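You operate a simulated robot arm through the tools that you are given. There is no shell and no other tool.

The job below is to be done with a simulated robot arm. You get a single attempt, and the scene is never put back.

TASK
Set the controls near the red shelf under the panel. At the end: the lock knob is turned to free; the gauge knob is turned to line 3; the front damper lever is set to notch 3; the rear damper lever is set to notch 3; whatever was shut is shut again. Leave all else as you found it, and nothing knocked over. The front damper lever goes to its stop. The rear damper lever goes to its stop.

It is judged by the outcome, as a careful person would: the job done as asked, and still so three seconds after it is handed in. It fails if anything else is knocked over, pushed out of place, dropped, spilled or broken.

THE ROBOT
A 7-joint arm with a three-finger gripper, fixed in place. Base frame: the origin is on the floor under the middle of its stand, x ahead of it, y to its left, z up. Units: mm, rad, N and s.
It reaches about 1342 mm from its shoulder. Its first joint turns from -2.897 to 2.897 rad. Payload 2.69 kg.
The TCP is the grasp point between the finger pads, 30 mm short of the fingertips. In the tool frame z runs along the fingers and y along their closing line. The gripper opens to 128 mm; its body begins 117 mm behind the TCP.
Orientation is that of the tool frame in the base frame, as a unit quaternion [w, x, y, z]. With the fingers straight down and closing along the base's y, the tool's x points along the base's -x, its y along +y and its z along -z.

THE INTERFACE
- The arm moves only by the tool send_rows. Its argument "increments" is a list of rows, each a list of 7 numbers: the finger opening in m, from 0 to 0.128, then the shift along the tool's x, y, z in m, then the turn, a rotation vector about the tool's x, y, z in rad. In form: [[hand, dx, dy, dz, wx, wy, wz], ...]. A call has 1 to 20 rows; each row is the pose to reach, as a shift and turn from the pose commanded when the call began, along the tool's axes at that moment. Rows are played at 5 a second. More than 50 mm and 0.15 rad between two rows, or a gripper value outside its range, and nothing of the call is played. A pose out of reach is approached as far as the arm can. The call stops where the force on the tool passes 40 N (or 10 N more than at its start, if that is more) or the arm is blocked; 0.2 s more then pass. The fingers move at their own pace (about 127 mm/s each) and stop on an object; they squeeze with about 21 N. The grip force told is the motor's: it shows also when the fingers shut on nothing. Time passes only in rows, and 0.2 s behind the last, so rows that repeat a pose let the fingers close. The reply holds the time, the measured pose of the TCP, the force on the tool along the base axes, the opening and the grip force, in the units named above and with some noise, with the torque about the TCP (base axes, N m) and any sound that the robot's microphone picked up, and new pictures: "show" is both (left out), scene, wrist or none.
- Cameras (640 x 400 px; columns grow to the right, rows downward): "scene" is fixed at [50, -651.3, 2291.4]; the picture's right is [0.85, -0.52, 0.00], its down [-0.35, -0.58, -0.74] and it looks along [0.39, 0.63, -0.68] (base axes); focal length 322 px, centre (320, 200). "wrist" rides on the gripper at [58, 54, -131] in the tool frame; the picture's right is [-0.68, 0.74, 0.00], its down [-0.62, -0.57, -0.55] and it looks along [-0.40, -0.37, 0.84] (tool axes); focal length 234 px, centre (320, 200). There is no depth. A picture from a camera that has moved, and an enlarged one, comes with that camera's place and axes in the base frame and with its lens.
- slide_trunk(by): moves the trunk up (or, below 0, down) by that many mm; the arm rides with it, the base frame stays. It gives what a move gives, with no picture.
- enlarge(camera, box): a new picture of the part [left, top, right, bottom] of that camera's present view, enlarged. No time passes.
- sign_off(): hands the job in; it is judged then, once.

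Nothing tells you positions but the pictures and the camera data. Unless the task says otherwise, let go and move clear before handing in.

The tools are called after "Call:" as a command line: name --pt "numbers of a row" for each row, then --argument value for the rest, lists and objects as JSON in quotes. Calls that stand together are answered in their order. send_rows: Moves the arm, as the interface text tells. Its arguments: {"type":"object","properties":{"increments":{"type":"array","items":{"type":"array","items":{"type":"number"}}},"show":{"type":"string","enum":["both","scene","wrist","none"]}},"required":["increments"]} The other tools are called the same way: slide_trunk (by) moves the trunk up or down; enlarge (camera, box) takes an enlarged picture of a part of a camera's view; sign_off () hands the job in.

At the start:

```text
clock: 0.0
position: [481.5, 41.5, 1885.4]
tool_rot: [0.0, 0.0, 1.0, 0.0]
force: [0.1, -0.3, 0.3]
wrist_torque: [0.01, 0.02, -0.02]
width: 127.8
gripper_force: 0.0
trunk travel left (down, up): [-301.0, 49.0]
```

scene: 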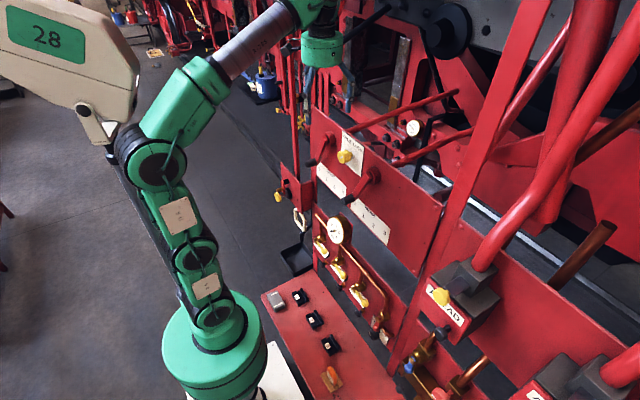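
wrist: 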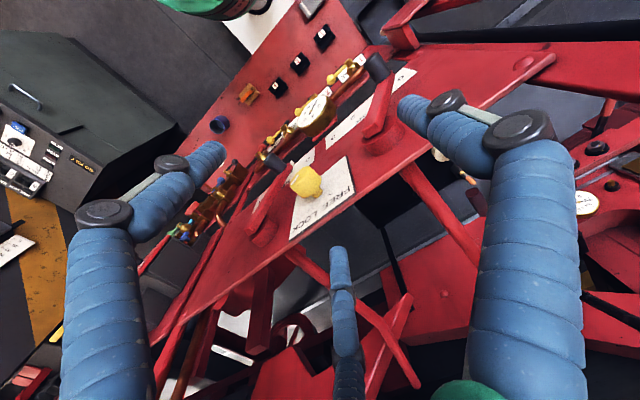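

I see a red panel with a yellow lock knob on a "FREE LOCK" plate, two red levers, and gauges with yellow valve handles above a red shelf. I'll take close-ups before moving anything.

Call:
enlarge --camera "scene" --box '[260, 90, 480, 230]'

Call:
enlarge --camera "scene" --box '[260, 200, 480, 400]'

Call:
enlarge --camera "wrist" --box '[180, 20, 500, 260]'

Call:
enlarge --camera "scene" --box '[400, 240, 640, 400]'

```text
2.86 times, centred on (370, 160) of scene
camera zoom: at [50.0, -651.3, 2291.4], right [0.85, -0.52, 0.0], down [-0.35, -0.58, -0.74], along [0.39, 0.63, -0.68], focal length 920 px, centre (177, 314)
```

zoom: 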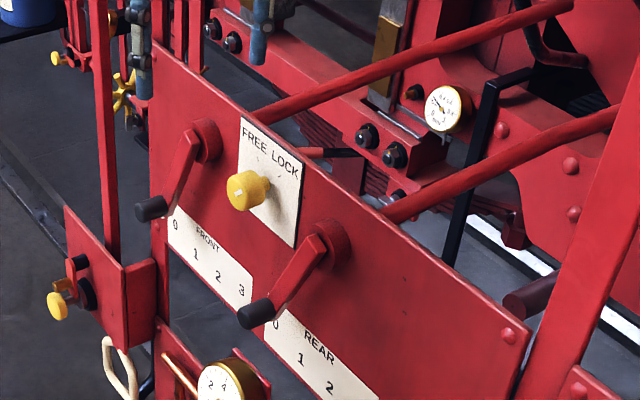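

```text
2.00 times, centred on (370, 300) of scene
camera zoom: at [50.0, -651.3, 2291.4], right [0.85, -0.52, 0.0], down [-0.35, -0.58, -0.74], along [0.39, 0.63, -0.68], focal length 644 px, centre (220, 0)
```

zoom: 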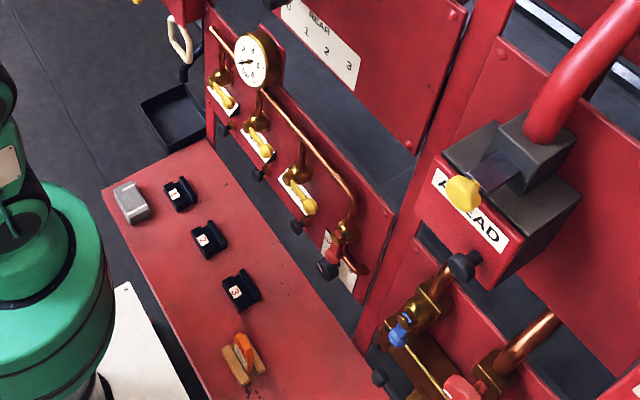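

```text
1.67 times, centred on (340, 140) of wrist
camera zoom: at [422.5, 95.0, 2016.8], right [0.68, 0.74, 0.0], down [0.62, -0.57, 0.55], along [0.4, -0.37, -0.84], focal length 390 px, centre (287, 300)
```

zoom: 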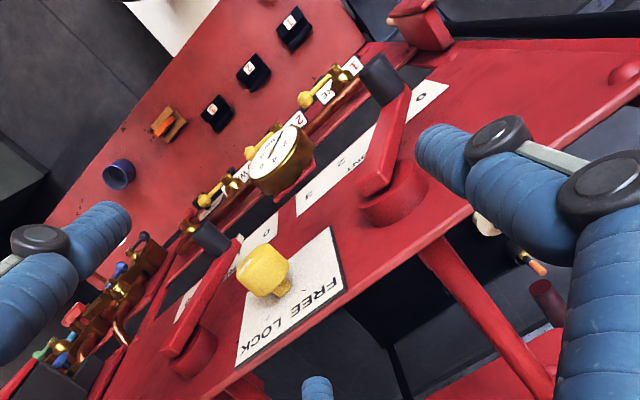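

```text
2.50 times, centred on (520, 320) of scene
camera zoom: at [50.0, -651.3, 2291.4], right [0.85, -0.52, 0.0], down [-0.35, -0.58, -0.74], along [0.39, 0.63, -0.68], focal length 805 px, centre (-180, -100)
```

zoom: 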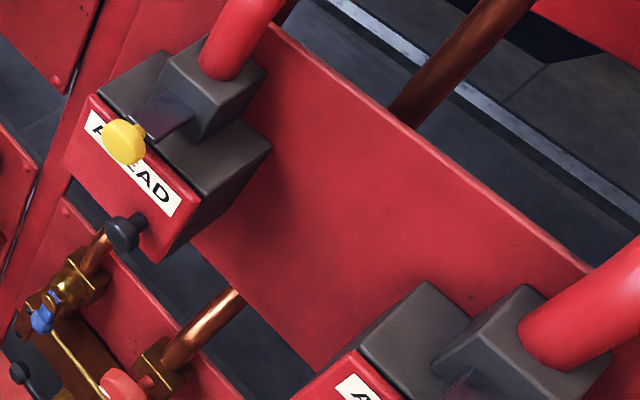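

The panel carries the lock knob and the two damper levers. I need to identify the gauge knob below it, so I'll zoom in more closely.

Call:
enlarge --camera "scene" --box '[300, 205, 400, 270]'

Call:
enlarge --camera "scene" --box '[340, 260, 440, 360]'

Call:
enlarge --camera "wrist" --box '[260, 40, 400, 160]'

Call:
enlarge --camera "scene" --box '[250, 150, 350, 230]'

Call:
enlarge --camera "scene" --box '[255, 275, 355, 400]'

Call:
enlarge --camera "wrist" --box '[160, 80, 300, 260]'

```text
6.15 times, centred on (350, 238) of scene
camera zoom: at [50.0, -651.3, 2291.4], right [0.85, -0.52, 0.0], down [-0.35, -0.58, -0.74], along [0.39, 0.63, -0.68], focal length 1983 px, centre (135, -31)
```

zoom: 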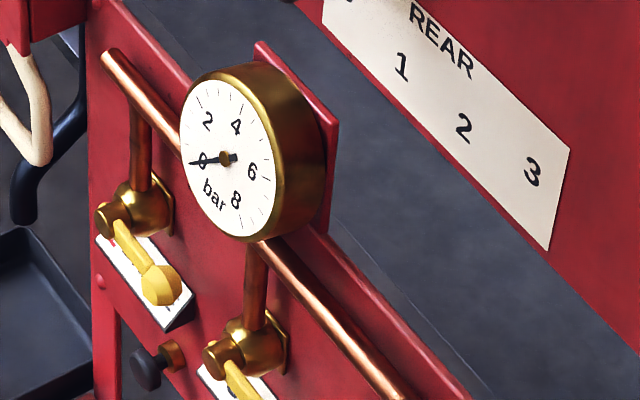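

```text
4.00 times, centred on (390, 310) of scene
camera zoom: at [50.0, -651.3, 2291.4], right [0.85, -0.52, 0.0], down [-0.35, -0.58, -0.74], along [0.39, 0.63, -0.68], focal length 1289 px, centre (40, -240)
```

zoom: 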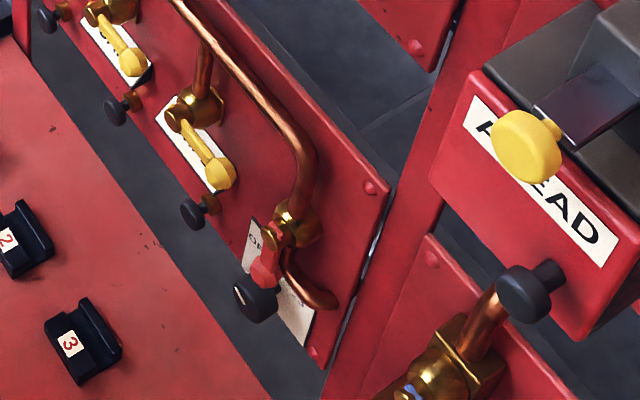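

```text
3.33 times, centred on (330, 100) of wrist
camera zoom: at [422.5, 95.0, 2016.8], right [0.68, 0.74, 0.0], down [0.62, -0.57, 0.55], along [0.4, -0.37, -0.84], focal length 781 px, centre (287, 533)
```

zoom: 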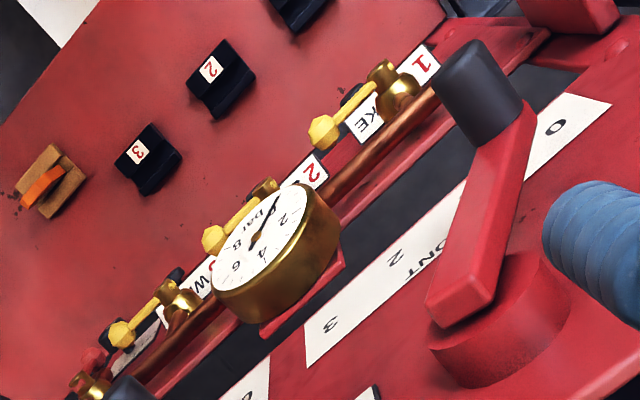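

```text
5.00 times, centred on (300, 190) of scene
camera zoom: at [50.0, -651.3, 2291.4], right [0.85, -0.52, 0.0], down [-0.35, -0.58, -0.74], along [0.39, 0.63, -0.68], focal length 1611 px, centre (420, 250)
```

zoom: 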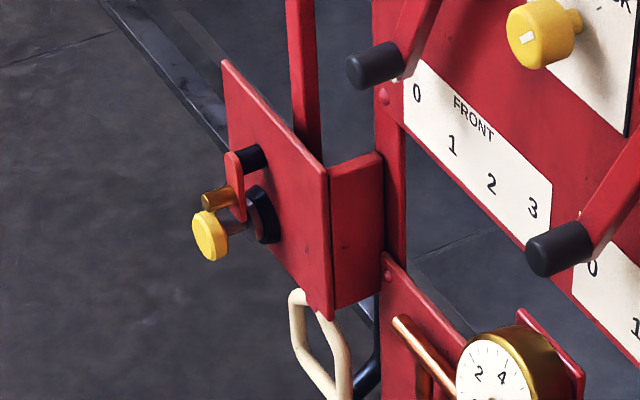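

```text
3.20 times, centred on (305, 338) of scene
camera zoom: at [50.0, -651.3, 2291.4], right [0.85, -0.52, 0.0], down [-0.35, -0.58, -0.74], along [0.39, 0.63, -0.68], focal length 1031 px, centre (368, -240)
```

zoom: 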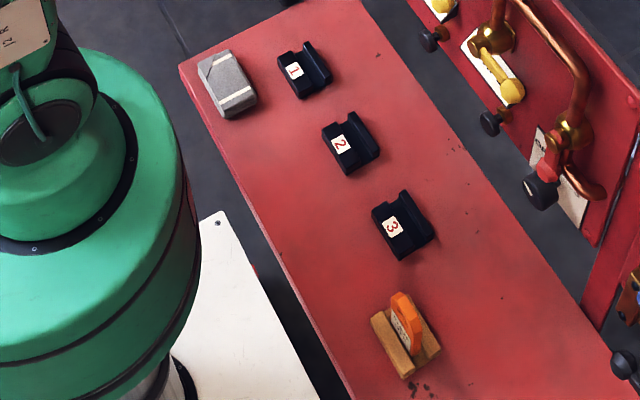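

```text
2.22 times, centred on (230, 170) of wrist
camera zoom: at [422.5, 95.0, 2016.8], right [0.68, 0.74, 0.0], down [0.62, -0.57, 0.55], along [0.4, -0.37, -0.84], focal length 520 px, centre (520, 267)
```

zoom: 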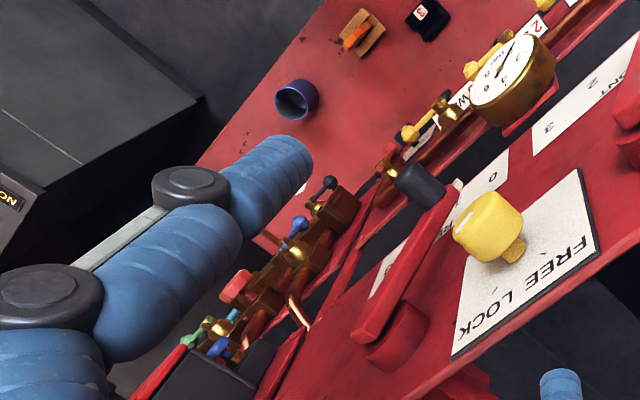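

The panel looks vertical and faces the robot at about x≈570, with the lock knob near (520, -25, 1740). I'll tilt the gripper towards the panel in stages so the wrist camera can look at the controls.

Call:
send_rows --pt "0.128 0.02 0 0 0 -0.13 0" --pt "0.128 0.04 0 0 0 -0.26 0" --pt "0.128 0.06 0 0 0 -0.39 0" --pt "0.128 0.08 0 0 0 -0.52 0" --pt "0.128 0.1 0 0 0 -0.65 0" --pt "0.128 0.12 0 0 0 -0.785 0"

```text
clock: 1.4
position: [357.8, 40.0, 1885.5]
tool_rot: [0.385, 0.0, 0.923, 0.001]
force: [0.5, -0.3, 0.5]
wrist_torque: [0.06, -0.05, 0.02]
width: 128.0
gripper_force: 0.1
trunk travel left (down, up): [-301.0, 49.0]
camera wrist: at [222.9, 93.1, 1936.6], right [0.48, 0.74, 0.48], down [0.04, -0.57, 0.82], along [0.88, -0.37, -0.3], focal length 234 px, centre (320, 200)
```

scene: 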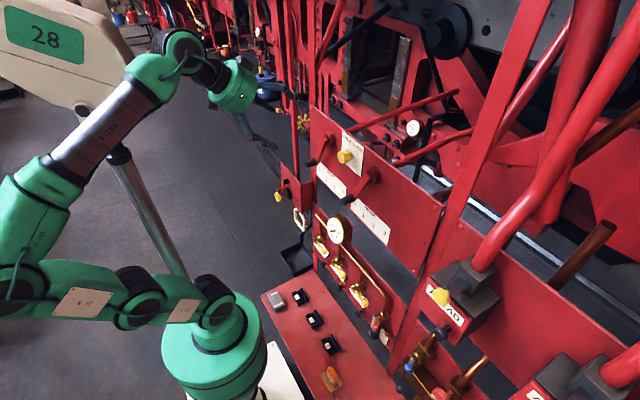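
wrist: 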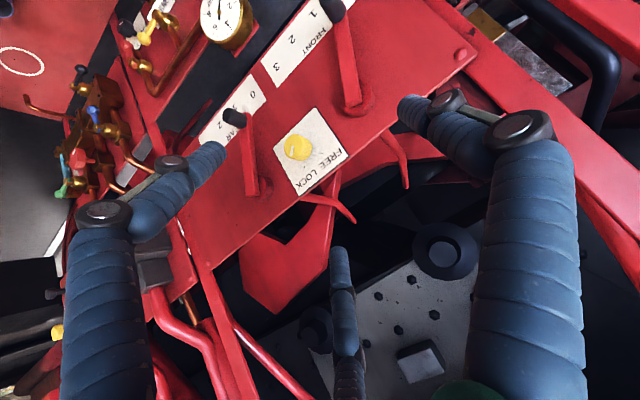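

The arm turned smoothly. I'll finish facing the panel and move down a little so the wrist camera looks straight at the controls.

Call:
send_rows --pt "0.128 0.0157 0 0.009 0 -0.131 0" --pt "0.128 0.0314 0 0.018 0 -0.262 0" --pt "0.128 0.047 0 0.027 0 -0.393 0" --pt "0.128 0.0628 0 0.036 0 -0.524 0" --pt "0.128 0.0785 0 0.045 0 -0.655 0" --pt "0.128 0.094 0 0.054 0 -0.785 0"

```text
clock: 2.8
position: [333.5, 41.7, 1779.8]
tool_rot: [0.708, 0.001, 0.706, 0.001]
force: [0.0, -0.2, 0.3]
wrist_torque: [0.01, -0.01, 0.05]
width: 127.8
gripper_force: 0.0
trunk travel left (down, up): [-301.0, 49.0]
camera wrist: at [202.3, 94.8, 1721.1], right [0.0, 0.73, 0.68], down [-0.55, -0.57, 0.61], along [0.84, -0.37, 0.4], focal length 234 px, centre (320, 200)
```

scene: 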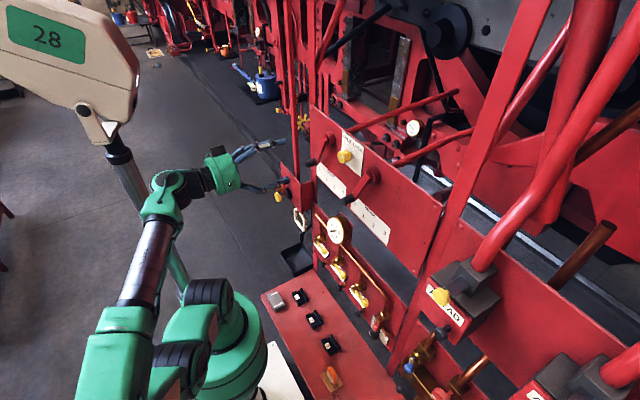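
wrist: 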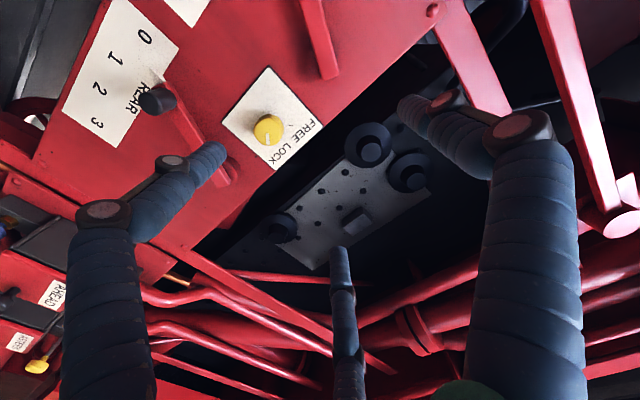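

The camera now sits under the gripper and looks upward. I'll roll the gripper so the camera rides on top and gives an upright view of the panel.

Call:
send_rows --pt "0.128 0 0 0 0 0 0.15" --pt "0.128 0 0 0 0 0 0.3" --pt "0.128 0 0 0 0 0 0.45" --pt "0.128 0 0 0 0 0 0.6" --pt "0.128 0 0 0 0 0 0.75" --pt "0.128 0 0 0 0 0 0.9" --pt "0.128 0 0 0 0 0 1.05" --pt "0.128 0 0 0 0 0 1.2" --pt "0.128 0 0 0 0 0 1.35" --pt "0.128 0 0 0 0 0 1.5" --pt "0.128 0 0 0 0 0 1.65" --pt "0.128 0 0 0 0 0 1.8" --pt "0.128 0 0 0 0 0 1.95" --pt "0.128 0 0 0 0 0 2.1" --pt "0.128 0 0 0 0 0 2.25" --pt "0.128 0 0 0 0 0 2.396"

```text
clock: 6.2
position: [340.7, 8.0, 1783.5]
tool_rot: [0.256, 0.658, 0.258, 0.659]
force: [0.2, 0.3, -0.1]
wrist_torque: [-0.04, -0.01, 0.0]
width: 127.9
gripper_force: 0.0
out of reach, approached as far as the arm can: row 12, 13, 14, 15, 16
trunk travel left (down, up): [-301.0, 49.0]
camera wrist: at [210.1, 6.6, 1862.6], right [0.0, -1.0, 0.0], down [-0.55, 0.0, -0.84], along [0.84, 0.0, -0.55], focal length 234 px, centre (320, 200)
```

scene: 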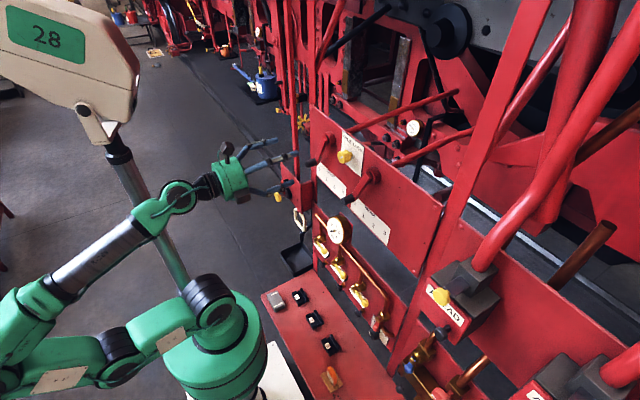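
wrist: 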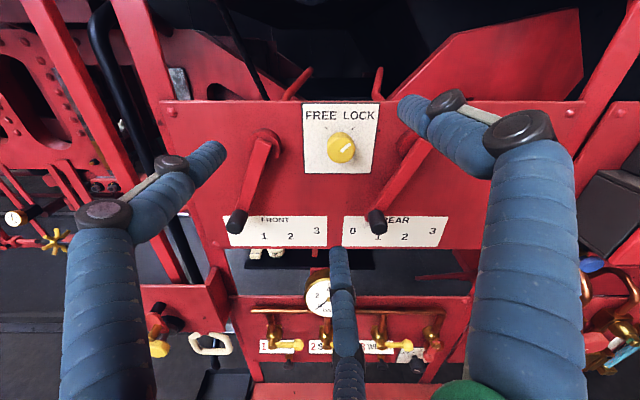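

Now I have a good upright view: the lock knob with its FREE/LOCK plate, and the FRONT and REAR levers with 0–3 scales. I'll zoom in on the details, including the gauge area and the red box at lower left.

Call:
enlarge --camera "wrist" --box '[210, 95, 460, 250]'

Call:
enlarge --camera "wrist" --box '[220, 250, 460, 400]'

Call:
enlarge --camera "wrist" --box '[120, 240, 280, 400]'

Call:
enlarge --camera "wrist" --box '[300, 95, 390, 185]'

```text
2.56 times, centred on (335, 172) of wrist
camera zoom: at [210.1, 6.6, 1862.6], right [0.0, -1.0, 0.0], down [-0.55, 0.0, -0.84], along [0.84, 0.0, -0.55], focal length 600 px, centre (282, 270)
```

zoom: 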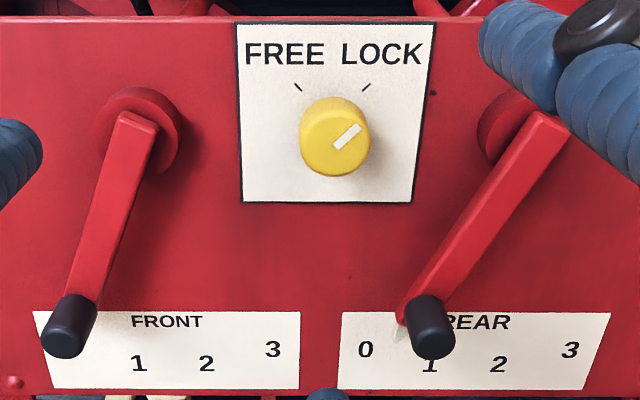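

```text
2.67 times, centred on (340, 325) of wrist
camera zoom: at [210.1, 6.6, 1862.6], right [0.0, -1.0, 0.0], down [-0.55, 0.0, -0.84], along [0.84, 0.0, -0.55], focal length 624 px, centre (267, -133)
```

zoom: 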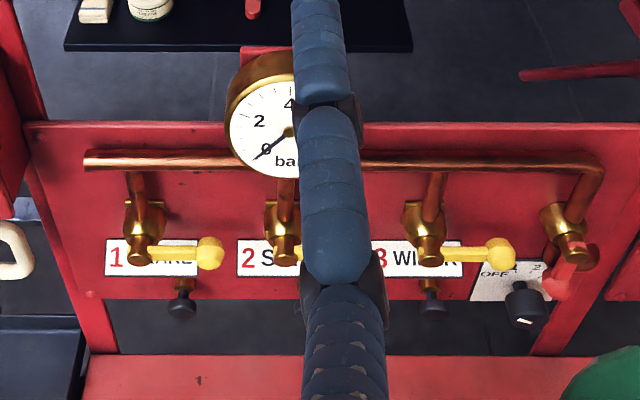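

```text
2.50 times, centred on (200, 320) of wrist
camera zoom: at [210.1, 6.6, 1862.6], right [0.0, -1.0, 0.0], down [-0.55, 0.0, -0.84], along [0.84, 0.0, -0.55], focal length 585 px, centre (620, -100)
```

zoom: 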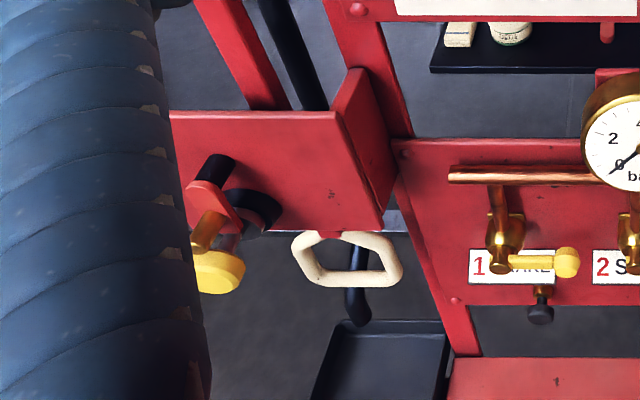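

```text
4.44 times, centred on (345, 140) of wrist
camera zoom: at [210.1, 6.6, 1862.6], right [0.0, -1.0, 0.0], down [-0.55, 0.0, -0.84], along [0.84, 0.0, -0.55], focal length 1041 px, centre (209, 467)
```

zoom: 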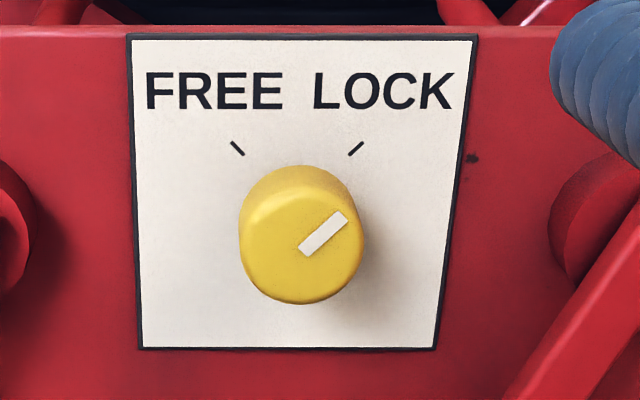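

The lock knob points at LOCK and both levers sit near 0. The gauge knob appears to be the black knob on the "OFF ... 1 2 3" plate at the right end of the lower gauge panel, near (510, -280, 1105). I'll slide the trunk down to inspect it before touching anything.

Call:
slide_trunk --by -300

Call:
enlarge --camera "wrist" --box '[0, 0, 640, 400]'

Call:
enlarge --camera "scene" --box '[0, 0, 640, 400]'

```text
clock: 9.2
position: [341.2, 7.5, 1483.8]
tool_rot: [0.257, 0.658, 0.258, 0.659]
force: [0.1, -0.1, -2.0]
wrist_torque: [-0.03, 0.0, 0.02]
width: 128.0
gripper_force: 0.0
trunk travel left (down, up): [-1.0, 349.0]
```

```text
1.00 times, centred on (320, 200) of wrist (not enlarged: the box is as wide or as high as the picture)
camera zoom: at [210.0, 6.6, 1562.7], right [0.0, -1.0, 0.0], down [-0.55, 0.0, -0.84], along [0.84, 0.0, -0.55], focal length 234 px, centre (320, 200)
```

zoom: 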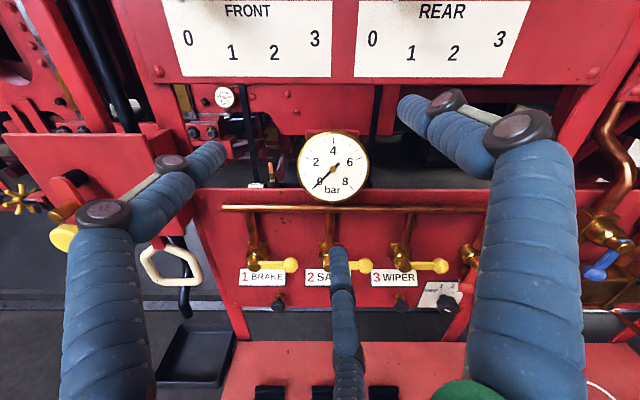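

```text
1.00 times, centred on (320, 200) of scene (not enlarged: the box is as wide or as high as the picture)
camera zoom: at [50.0, -651.3, 2291.4], right [0.85, -0.52, 0.0], down [-0.35, -0.58, -0.74], along [0.39, 0.63, -0.68], focal length 322 px, centre (320, 200)
```

zoom: 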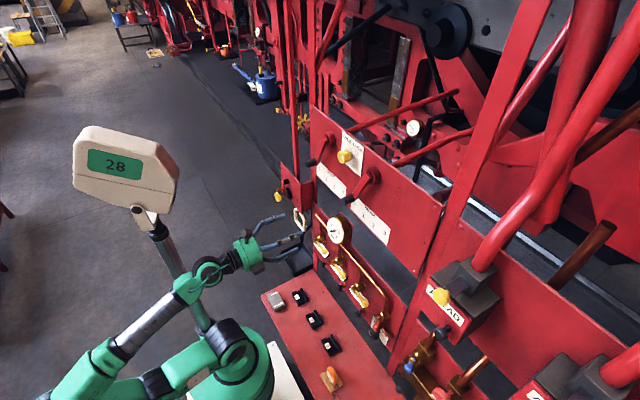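

The gauge lines are 1 BRAKE, 2 SAND and 3 WIPER, and the gauge knob's plate is partly hidden behind a finger. I'll move right and down for a clear look at it.

Call:
send_rows --pt "0.128 -0.0387 0.0051 0 0 0 0" --pt "0.128 -0.0774 0.0102 0 0 0 0" --pt "0.128 -0.1161 0.0153 0 0 0 0" --pt "0.128 -0.1548 0.0204 0 0 0 0" --pt "0.128 -0.1935 0.0255 0 0 0 0" --pt "0.128 -0.2323 0.0306 0 0 0 0"

Call:
enlarge --camera "wrist" --box '[340, 200, 440, 300]'

```text
clock: 10.6
position: [395.7, -27.8, 1382.5]
tool_rot: [0.295, 0.659, 0.242, 0.648]
force: [4.4, -1.3, 6.7]
wrist_torque: [0.07, 0.56, 0.21]
width: 127.9
gripper_force: 0.1
out of reach, approached as far as the arm can: row 1, 2, 3, 4, 5, 6
trunk travel left (down, up): [-1.0, 349.0]
camera wrist: at [264.7, -16.4, 1461.1], right [-0.07, -1.0, 0.04], down [-0.54, 0.01, -0.84], along [0.84, -0.08, -0.54], focal length 234 px, centre (320, 200)
```

scene: 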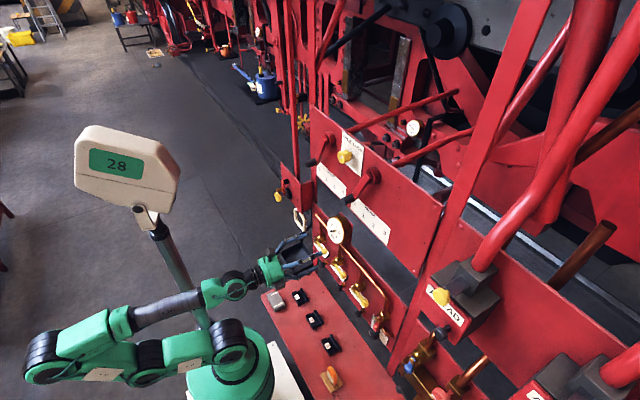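
wrist: 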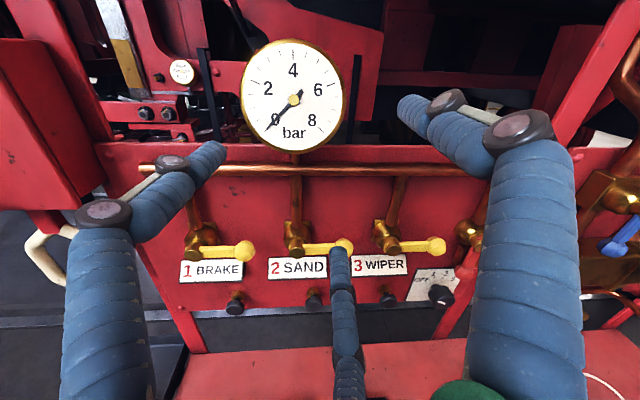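

```text
4.00 times, centred on (390, 250) of wrist
camera zoom: at [264.7, -16.4, 1461.1], right [-0.07, -1.0, 0.04], down [-0.54, 0.01, -0.84], along [0.84, -0.08, -0.54], focal length 937 px, centre (40, 0)
```

zoom: 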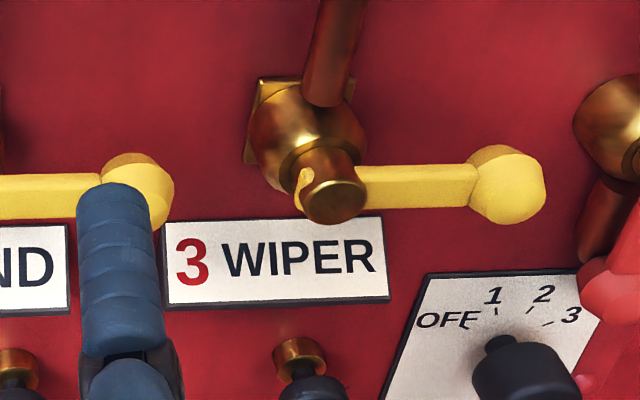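

That roll angle is near a joint limit, so the arm stopped short, though I can make out the gauge plate: OFF, 1, 2, 3. I'll check how the arm has settled before unrolling.

Call:
send_rows --pt "0.128 0 0 0 0 0 0" --pt "0.128 0 0 0 0 0 0" --show "none"

Call:
enlarge --camera "scene" --box '[240, 200, 400, 300]'

```text
clock: 11.2
position: [410.4, -35.7, 1373.7]
tool_rot: [0.291, 0.666, 0.243, 0.642]
force: [-0.3, -0.1, -0.4]
wrist_torque: [-0.01, -0.03, 0.02]
width: 128.0
gripper_force: 0.0
trunk travel left (down, up): [-1.0, 349.0]
```

```text
4.00 times, centred on (320, 250) of scene
camera zoom: at [50.0, -651.3, 2291.4], right [0.85, -0.52, 0.0], down [-0.35, -0.58, -0.74], along [0.39, 0.63, -0.68], focal length 1289 px, centre (320, 0)
```

zoom: 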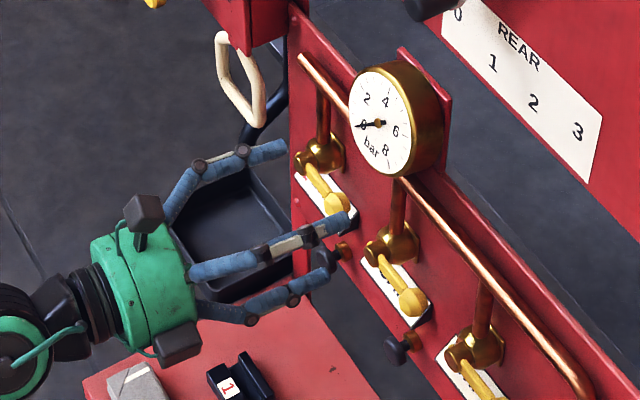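

The arm is clear of everything. I'll unroll about 50°, square up to the panel and back off while shifting right.

Call:
send_rows --pt "0.128 -0.004 0.004 -0.016 0.0038 0.0126 -0.1442" --pt "0.128 -0.01 0.01 -0.032 0.0075 0.0251 -0.2884" --pt "0.128 -0.02 0.02 -0.045 0.0113 0.0377 -0.4326" --pt "0.128 -0.03 0.03 -0.055 0.015 0.0503 -0.5768" --pt "0.128 -0.04 0.04 -0.06 0.0188 0.0628 -0.721" --pt "0.128 -0.0486 0.049 -0.065 0.0225 0.0754 -0.8652"

```text
clock: 12.8
position: [364.4, 10.6, 1380.2]
tool_rot: [0.425, 0.385, 0.593, 0.565]
force: [0.8, 0.7, -0.1]
wrist_torque: [0.01, 0.01, 0.0]
width: 127.8
gripper_force: 0.1
out of reach, approached as far as the arm can: row 1, 2, 3, 4, 5
trunk travel left (down, up): [-1.0, 349.0]
stopped in row 6: the arm was blocked; the commanded pose is now the measured one
camera wrist: at [220.8, 24.2, 1429.5], right [0.22, -0.59, 0.78], down [-0.29, -0.8, -0.52], along [0.93, -0.11, -0.34], focal length 234 px, centre (320, 200)
```

scene: 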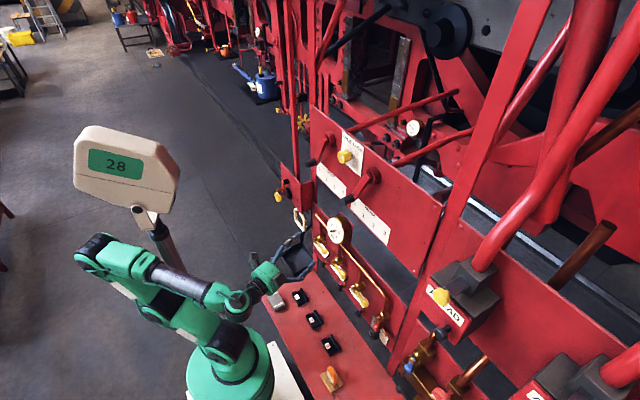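
wrist: 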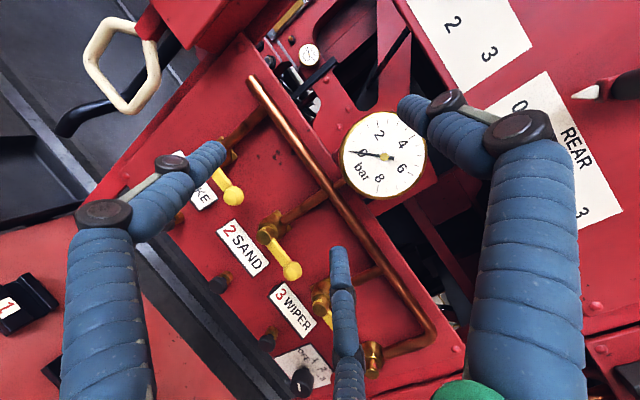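

The arm folded into an awkward elbow pose because hand-forward positions this low sit near its joint limits. I'll raise the trunk again and reset through a tilted-down hand pose.

Call:
slide_trunk --by 300

```text
clock: 15.8
position: [363.7, 10.4, 1680.4]
tool_rot: [0.424, 0.385, 0.593, 0.565]
force: [-0.3, 0.2, 0.5]
wrist_torque: [0.05, 0.0, 0.0]
width: 128.0
gripper_force: 0.0
trunk travel left (down, up): [-301.0, 49.0]
```

Call:
send_rows --pt "0.128 0.0013 0.0156 0.0015 0.0755 0.03345 -0.1153" --pt "0.128 0.0026 0.0312 0.003 0.151 0.0669 -0.2306" --pt "0.128 0.0039 0.0468 0.0044 0.2266 0.1004 -0.346" --pt "0.128 0.0052 0.0624 0.0058 0.302 0.1338 -0.4613" --pt "0.128 0.0065 0.078 0.0073 0.3777 0.1673 -0.5766" --pt "0.128 0.0079 0.0935 0.0087 0.4533 0.2007 -0.6919" --pt "0.128 0.0092 0.109 0.0102 0.5288 0.2342 -0.8072" --pt "0.128 0.0105 0.1247 0.0116 0.6044 0.2676 -0.9225" --pt "0.128 0.0118 0.14 0.0131 0.68 0.301 -1.0379" --pt "0.128 0.0131 0.156 0.0145 0.7555 0.3345 -1.1532" --pt "0.128 0.0144 0.1714 0.016 0.831 0.368 -1.2685"

```text
clock: 18.2
position: [358.4, -20.0, 1835.0]
tool_rot: [0.391, 0.03, 0.919, 0.047]
force: [0.5, -0.7, -0.6]
wrist_torque: [0.12, 0.05, 0.12]
width: 127.5
gripper_force: 0.1
out of reach, approached as far as the arm can: row 8, 9, 10, 11
trunk travel left (down, up): [-301.0, 49.0]
camera wrist: at [224.5, 29.9, 1889.0], right [0.48, 0.67, 0.57], down [0.02, -0.65, 0.76], along [0.88, -0.35, -0.33], focal length 234 px, centre (320, 200)
```

scene: 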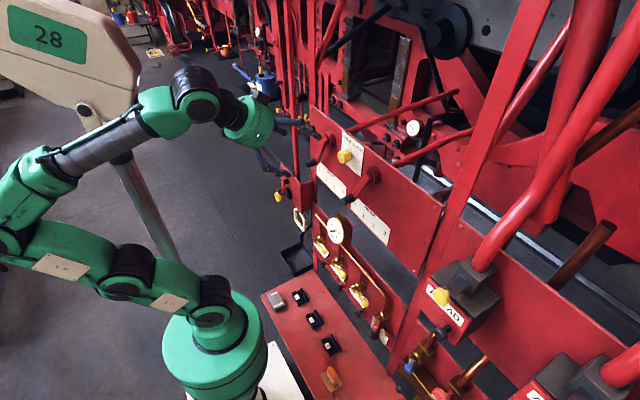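
wrist: 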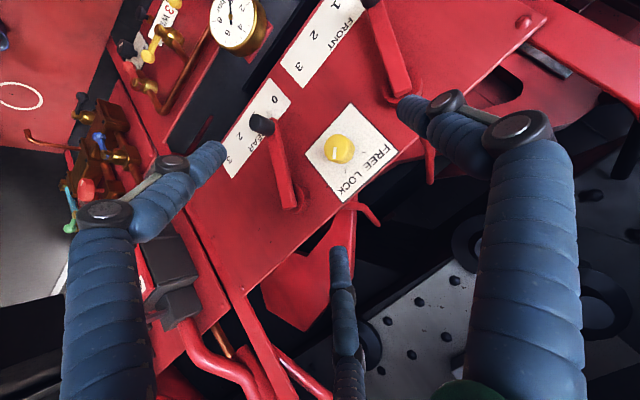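

The arm is nearly back in its starting branch. I'll return to the original hand-down pose to reset the joints cleanly.

Call:
send_rows --pt "0.128 -0.0156 0.0114 0.006 0.0161 0.134 -0.0103" --pt "0.128 -0.0313 0.0228 0.0119 0.0322 0.268 -0.0206" --pt "0.128 -0.047 0.0342 0.0179 0.0484 0.402 -0.0309" --pt "0.128 -0.0626 0.0455 0.0238 0.0645 0.536 -0.0411" --pt "0.128 -0.0783 0.0569 0.0298 0.0806 0.67 -0.0514" --pt "0.128 -0.0939 0.0683 0.0357 0.0967 0.8037 -0.0617" --pt "0.128 -0.0939 0.0683 0.0357 0.0967 0.8037 -0.0617"

```text
clock: 19.8
position: [437.6, -20.9, 1891.7]
tool_rot: [0.027, -0.012, 0.992, 0.124]
force: [-1.0, -0.8, -0.3]
wrist_torque: [0.01, 0.0, -0.03]
width: 128.1
gripper_force: 0.0
out of reach, approached as far as the arm can: row 1, 2, 3, 4, 5, 6, 7
trunk travel left (down, up): [-301.0, 49.0]
camera wrist: at [370.9, -4.0, 2028.2], right [0.65, 0.73, 0.22], down [0.61, -0.67, 0.43], along [0.46, -0.15, -0.88], focal length 234 px, centre (320, 200)
```

scene: 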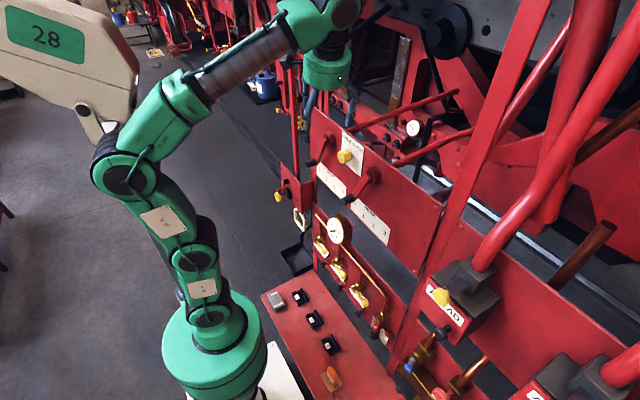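
wrist: 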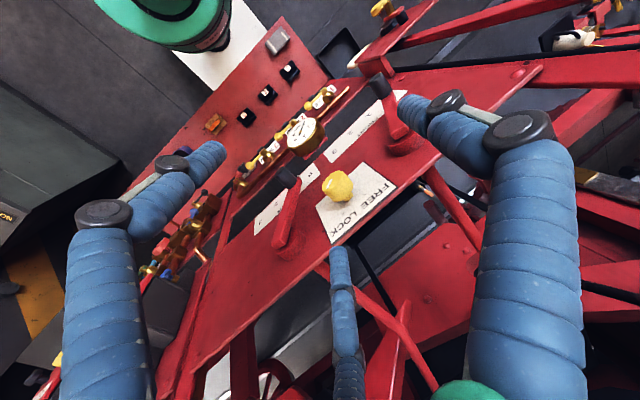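

Some joint still seems pinned at a limit. I'll roll the hand the other way to unwind it.

Call:
send_rows --pt "0.128 0 0 0 0.0574 0.0288 -0.1183" --pt "0.128 0 0 0 0.1148 0.0576 -0.2366" --pt "0.128 0 0 0 0.1722 0.0864 -0.355" --pt "0.128 0 0 0 0.2296 0.1152 -0.4733" --pt "0.128 0 0 0 0.2296 0.1152 -0.4733" --show "scene"

```text
clock: 21.0
position: [441.2, -23.2, 1890.8]
tool_rot: [0.054, -0.238, 0.963, 0.116]
force: [-0.3, 0.6, 0.7]
wrist_torque: [0.03, 0.05, 0.01]
width: 128.1
gripper_force: 0.0
out of reach, approached as far as the arm can: row 1, 2, 3, 4, 5
trunk travel left (down, up): [-301.0, 49.0]
```

scene: 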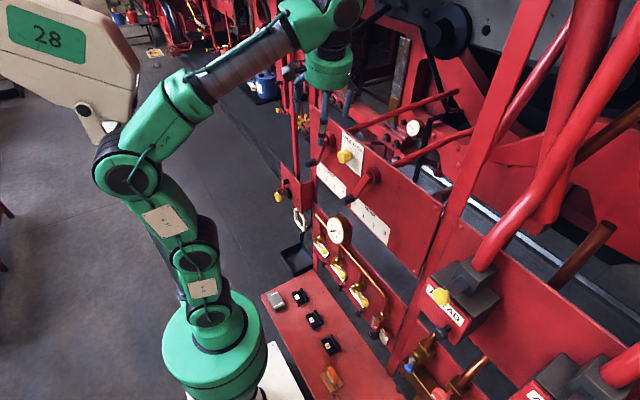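

The tilt stays stuck at about 14° although the roll is free. I'll try a sideways shift to learn which joint is pinned.

Call:
send_rows --pt "0.128 -0.02 0.035 0 0 0 0" --pt "0.128 -0.04 0.07 0 0 0 0" --pt "0.128 -0.06 0.105 0 0 0 0" --pt "0.128 -0.06 0.105 0 0 0 0" --show "scene"

Call:
enlarge --camera "scene" --box '[60, 0, 380, 400]'

```text
clock: 22.0
position: [445.3, 91.5, 1921.4]
tool_rot: [0.053, -0.237, 0.963, 0.119]
force: [0.7, 0.4, -0.1]
wrist_torque: [-0.06, -0.01, -0.01]
width: 128.1
gripper_force: 0.1
trunk travel left (down, up): [-301.0, 49.0]
```

scene: 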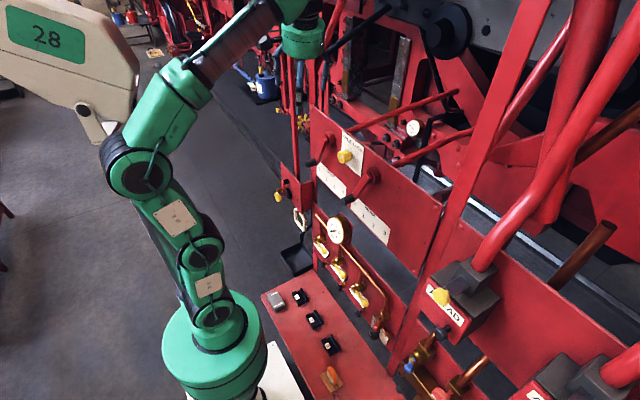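

```text
1.00 times, centred on (220, 200) of scene (not enlarged: the box is as wide or as high as the picture)
camera zoom: at [50.0, -651.3, 2291.4], right [0.85, -0.52, 0.0], down [-0.35, -0.58, -0.74], along [0.39, 0.63, -0.68], focal length 322 px, centre (420, 200)
```

zoom: 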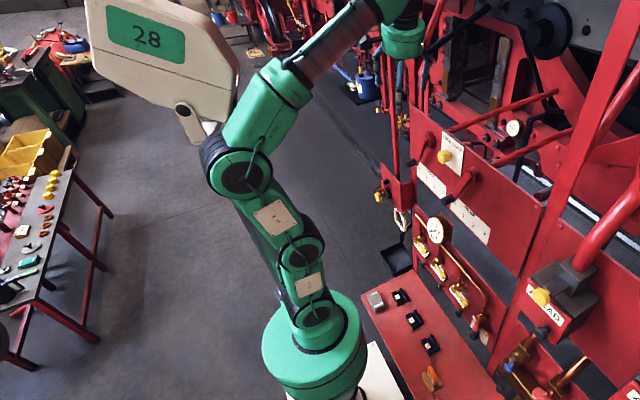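

Moving left freed the arm with no limit reported. I'll straighten the hand here.

Call:
send_rows --pt "0.128 0 0 0 0.06 0.0268 0.12" --pt "0.128 0 0 0 0.1205 0.0536 0.24" --pt "0.128 0 0 0 0.1807 0.0805 0.36" --pt "0.128 0 0 0 0.241 0.1073 0.48" --pt "0.128 0 0 0 0.241 0.1073 0.48" --show "scene"

```text
clock: 23.2
position: [444.8, 80.5, 1918.2]
tool_rot: [0.039, -0.14, 0.982, 0.123]
force: [0.7, 0.0, 0.1]
wrist_torque: [-0.01, 0.01, 0.01]
width: 127.8
gripper_force: 0.0
out of reach, approached as far as the arm can: row 1, 2, 3, 4, 5
trunk travel left (down, up): [-301.0, 49.0]
```

scene: 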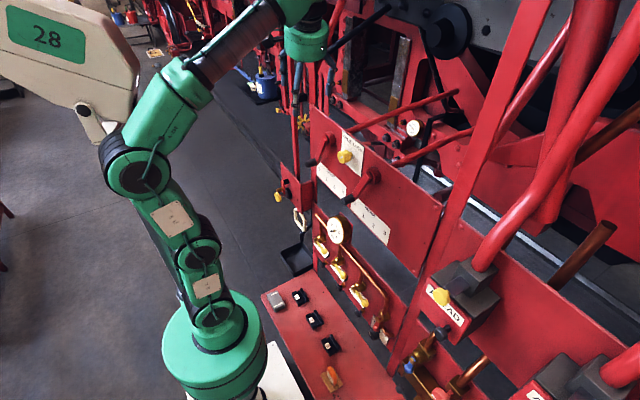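

I think two wrist joints are wound to opposite limits. I'll unwind them by rolling back a little, tipping the hand forward, then swinging it around through the left.

Call:
send_rows --pt "0.128 0.01 0 0 0 0 -0.14" --pt "0.128 0.02 0 0 0 0 -0.28" --pt "0.128 0.03 0 0 0 0 -0.4" --pt "0.128 0.03 0 0 0 0 -0.4" --show "none"

```text
clock: 24.2
position: [415.0, 73.5, 1914.8]
tool_rot: [0.063, -0.333, 0.934, 0.113]
force: [-0.3, -0.8, -0.5]
wrist_torque: [0.02, -0.02, -0.05]
width: 128.1
gripper_force: 0.0
trunk travel left (down, up): [-301.0, 49.0]
```

Call:
send_rows --pt "0.128 0.0054 0.0057 0.006 0.081 -0.1003 -0.0337" --pt "0.128 0.0108 0.0113 0.0119 0.1621 -0.2007 -0.0675" --pt "0.128 0.0161 0.017 0.0178 0.2431 -0.301 -0.1012" --pt "0.128 0.0215 0.0227 0.0238 0.3241 -0.4014 -0.1349" --pt "0.128 0.0269 0.0283 0.0297 0.4052 -0.5017 -0.1687" --pt "0.128 0.0323 0.034 0.0357 0.4862 -0.6021 -0.2024" --pt "0.128 0.0323 0.034 0.0357 0.4862 -0.6021 -0.2024" --show "scene"

```text
clock: 25.8
position: [373.5, 73.3, 1881.4]
tool_rot: [0.423, -0.351, 0.835, -0.024]
force: [1.4, -0.3, -0.2]
wrist_torque: [0.02, 0.07, 0.05]
width: 128.0
gripper_force: 0.1
out of reach, approached as far as the arm can: row 1, 2, 3, 4, 5, 6, 7
trunk travel left (down, up): [-301.0, 49.0]
```

scene: 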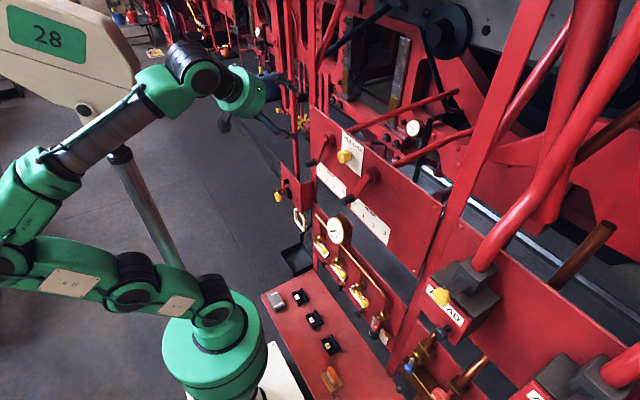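

The arm followed that. Next I'll swing the hand up and left, close to the forearm's line, to free the wound joint.

Call:
send_rows --pt "0.128 -0.0238 -0.0119 -0.0174 0.0567 -0.1145 0" --pt "0.128 -0.0477 -0.0237 -0.0347 0.1133 -0.229 0" --pt "0.128 -0.0715 -0.0356 -0.0521 0.17 -0.3435 0" --pt "0.128 -0.0954 -0.0474 -0.0695 0.2267 -0.458 0" --pt "0.128 -0.1192 -0.0593 -0.0868 0.2833 -0.5724 0" --pt "0.128 -0.1431 -0.0711 -0.1042 0.34 -0.6869 0" --pt "0.128 -0.1669 -0.083 -0.1216 0.3967 -0.8014 0" --pt "0.128 -0.1908 -0.0948 -0.1389 0.4533 -0.9159 0" --pt "0.128 -0.2146 -0.1067 -0.1563 0.51 -1.0304 0" --pt "0.128 -0.2146 -0.1067 -0.1563 0.51 -1.0304 0" --show "scene"

```text
clock: 28.0
position: [402.9, 84.8, 2166.0]
tool_rot: [0.846, -0.204, 0.489, -0.053]
force: [-0.1, -0.2, -0.5]
wrist_torque: [-0.01, 0.03, 0.05]
width: 128.0
gripper_force: 0.1
trunk travel left (down, up): [-301.0, 49.0]
```

scene: 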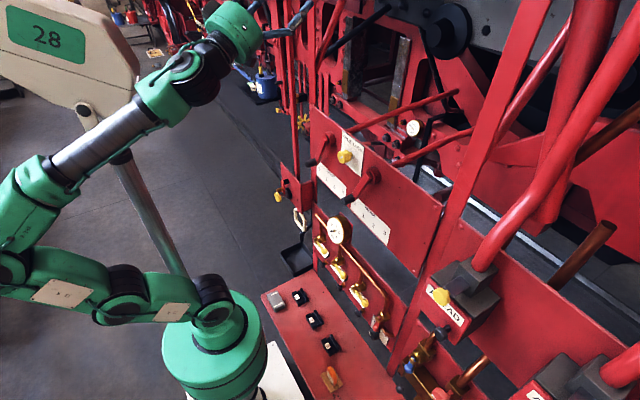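

Call:
send_rows --pt "0.128 -0.017 -0.0223 -0.0072 0.0864 -0.0687 0" --pt "0.128 -0.0339 -0.0447 -0.0144 0.1728 -0.1373 0" --pt "0.128 -0.0509 -0.067 -0.0215 0.2592 -0.206 0" --pt "0.128 -0.0678 -0.0894 -0.0287 0.3456 -0.2746 0" --pt "0.128 -0.0848 -0.1117 -0.0359 0.432 -0.3433 0" --pt "0.128 -0.0848 -0.1117 -0.0359 0.432 -0.3433 0" --show "scene"

```text
clock: 29.4
position: [341.2, -5.7, 2261.3]
tool_rot: [0.941, -0.026, 0.316, -0.121]
force: [-0.2, -0.3, 0.0]
wrist_torque: [0.03, 0.0, -0.03]
width: 127.9
gripper_force: 0.1
trunk travel left (down, up): [-301.0, 49.0]
```

scene: 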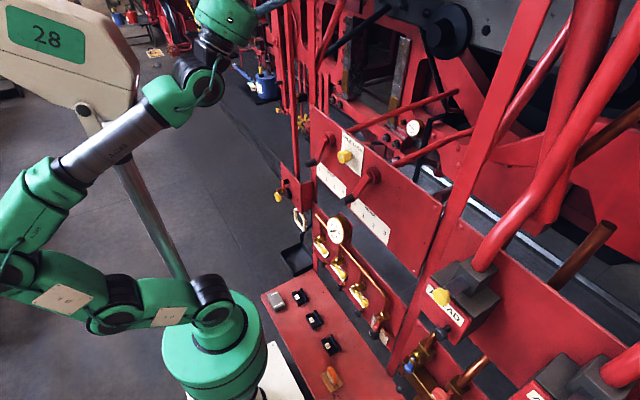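

The hand now points up with nearly zero roll. I'll pitch it straight down to horizontal-forward, above the panel.

Call:
send_rows --pt "0.128 0.029 0.0085 -0.015 -0.0199 0.1311 0.0309" --pt "0.128 0.0579 0.0169 -0.0299 -0.0399 0.2621 0.0617" --pt "0.128 0.0869 0.0254 -0.0449 -0.0598 0.3932 0.0926" --pt "0.128 0.1159 0.0338 -0.0598 -0.0798 0.5243 0.1234" --pt "0.128 0.1449 0.0423 -0.0748 -0.0997 0.6554 0.1543" --pt "0.128 0.1738 0.0507 -0.0897 -0.1197 0.7864 0.1851" --pt "0.128 0.2028 0.0592 -0.1047 -0.1396 0.9175 0.216" --pt "0.128 0.2028 0.0592 -0.1047 -0.1396 0.9175 0.216" --show "both"

```text
clock: 31.2
position: [441.7, 13.4, 2047.8]
tool_rot: [0.707, 0.002, 0.707, -0.002]
force: [-0.4, 0.3, 0.9]
wrist_torque: [0.03, 0.06, 0.0]
width: 128.0
gripper_force: 0.0
out of reach, approached as far as the arm can: row 7, 8
trunk travel left (down, up): [-301.0, 49.0]
camera wrist: at [312.1, 66.6, 1989.2], right [0.0, 0.74, 0.68], down [-0.55, -0.56, 0.62], along [0.83, -0.38, 0.4], focal length 234 px, centre (320, 200)
```

scene: 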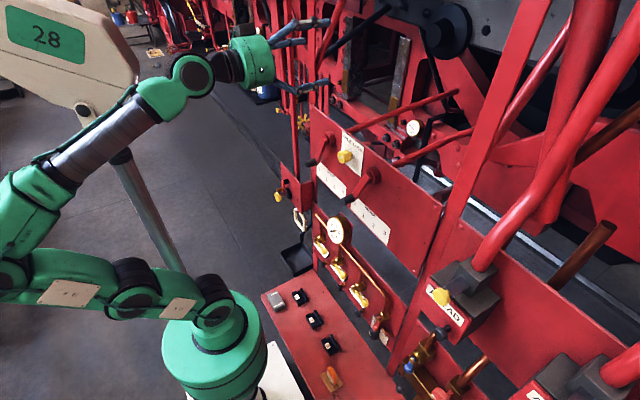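
wrist: 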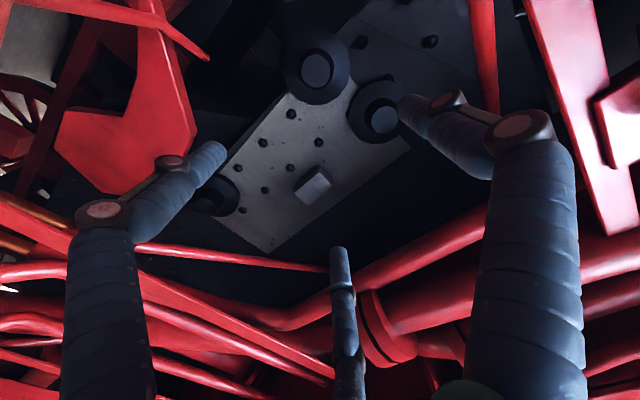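

Orientation is now exactly hand-forward with zero roll. I'll come down towards the lock knob's height, keeping clear of the panel.

Call:
send_rows --pt "0.128 0.037 -0.009 -0.02 0 0 0" --pt "0.128 0.074 -0.018 -0.03 0 0 0" --pt "0.128 0.111 -0.027 -0.04 0 0 0" --pt "0.128 0.148 -0.037 -0.05 0 0 0" --pt "0.128 0.185 -0.037 -0.06 0 0 0" --pt "0.128 0.185 -0.037 -0.06 0 0 0" --show "both"

```text
clock: 32.6
position: [412.6, 7.6, 1967.7]
tool_rot: [0.707, 0.003, 0.707, -0.001]
force: [0.3, -0.4, -0.3]
wrist_torque: [-0.05, -0.03, 0.0]
width: 128.0
gripper_force: 0.1
out of reach, approached as far as the arm can: row 1, 2, 3, 4, 5, 6
trunk travel left (down, up): [-301.0, 49.0]
camera wrist: at [281.4, 60.8, 1910.1], right [0.0, 0.74, 0.68], down [-0.55, -0.56, 0.62], along [0.83, -0.38, 0.4], focal length 234 px, centre (320, 200)
```

scene: 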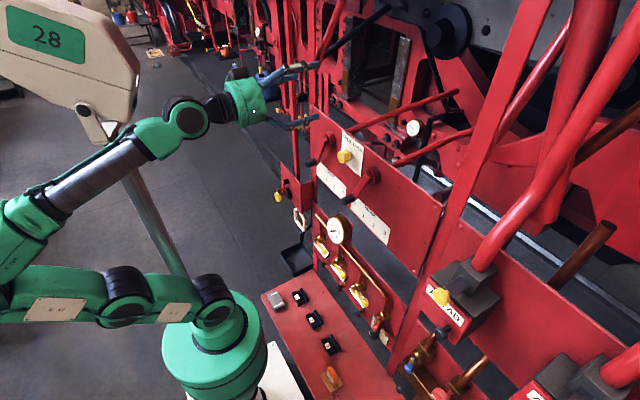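
wrist: 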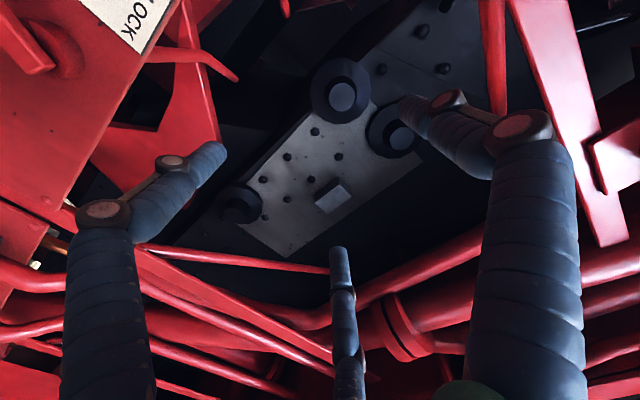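

The arm again stops short of the commanded pose. I'll test whether a different roll frees it.

Call:
send_rows --pt "0.128 0 0 0 0 0 -0.15" --pt "0.128 0 0 0 0 0 -0.3" --pt "0.128 0 0 0 0 0 -0.45" --pt "0.128 0 0 0 0 0 -0.6" --pt "0.128 0.02 0 0 0 0 -0.6" --pt "0.128 0.04 0 0 0 0 -0.6" --pt "0.128 0.04 0 0 0 0 -0.6" --show "none"

```text
clock: 34.2
position: [431.1, 13.2, 1907.2]
tool_rot: [0.686, -0.197, 0.669, -0.208]
force: [0.7, 0.0, 0.0]
wrist_torque: [0.04, 0.0, 0.0]
width: 127.8
gripper_force: 0.1
out of reach, approached as far as the arm can: row 1, 2, 3, 4, 5, 6, 7
trunk travel left (down, up): [-301.0, 49.0]
```

Call:
send_rows --pt "0.128 0 0 0 0 0 0" --pt "0.128 0 0 0 0 0 0" --pt "0.128 0 0 0 0 0 0" --show "scene"

```text
clock: 35.0
position: [428.8, 12.8, 1907.6]
tool_rot: [0.687, -0.198, 0.668, -0.209]
force: [-0.2, -0.1, 0.1]
wrist_torque: [0.0, 0.04, 0.0]
width: 128.0
gripper_force: 0.0
trunk travel left (down, up): [-301.0, 49.0]
```

scene: 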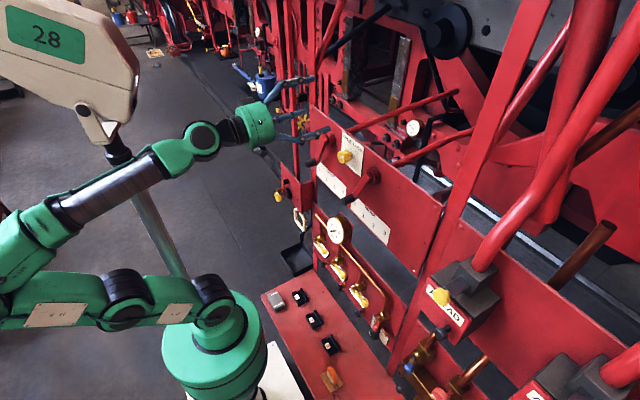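

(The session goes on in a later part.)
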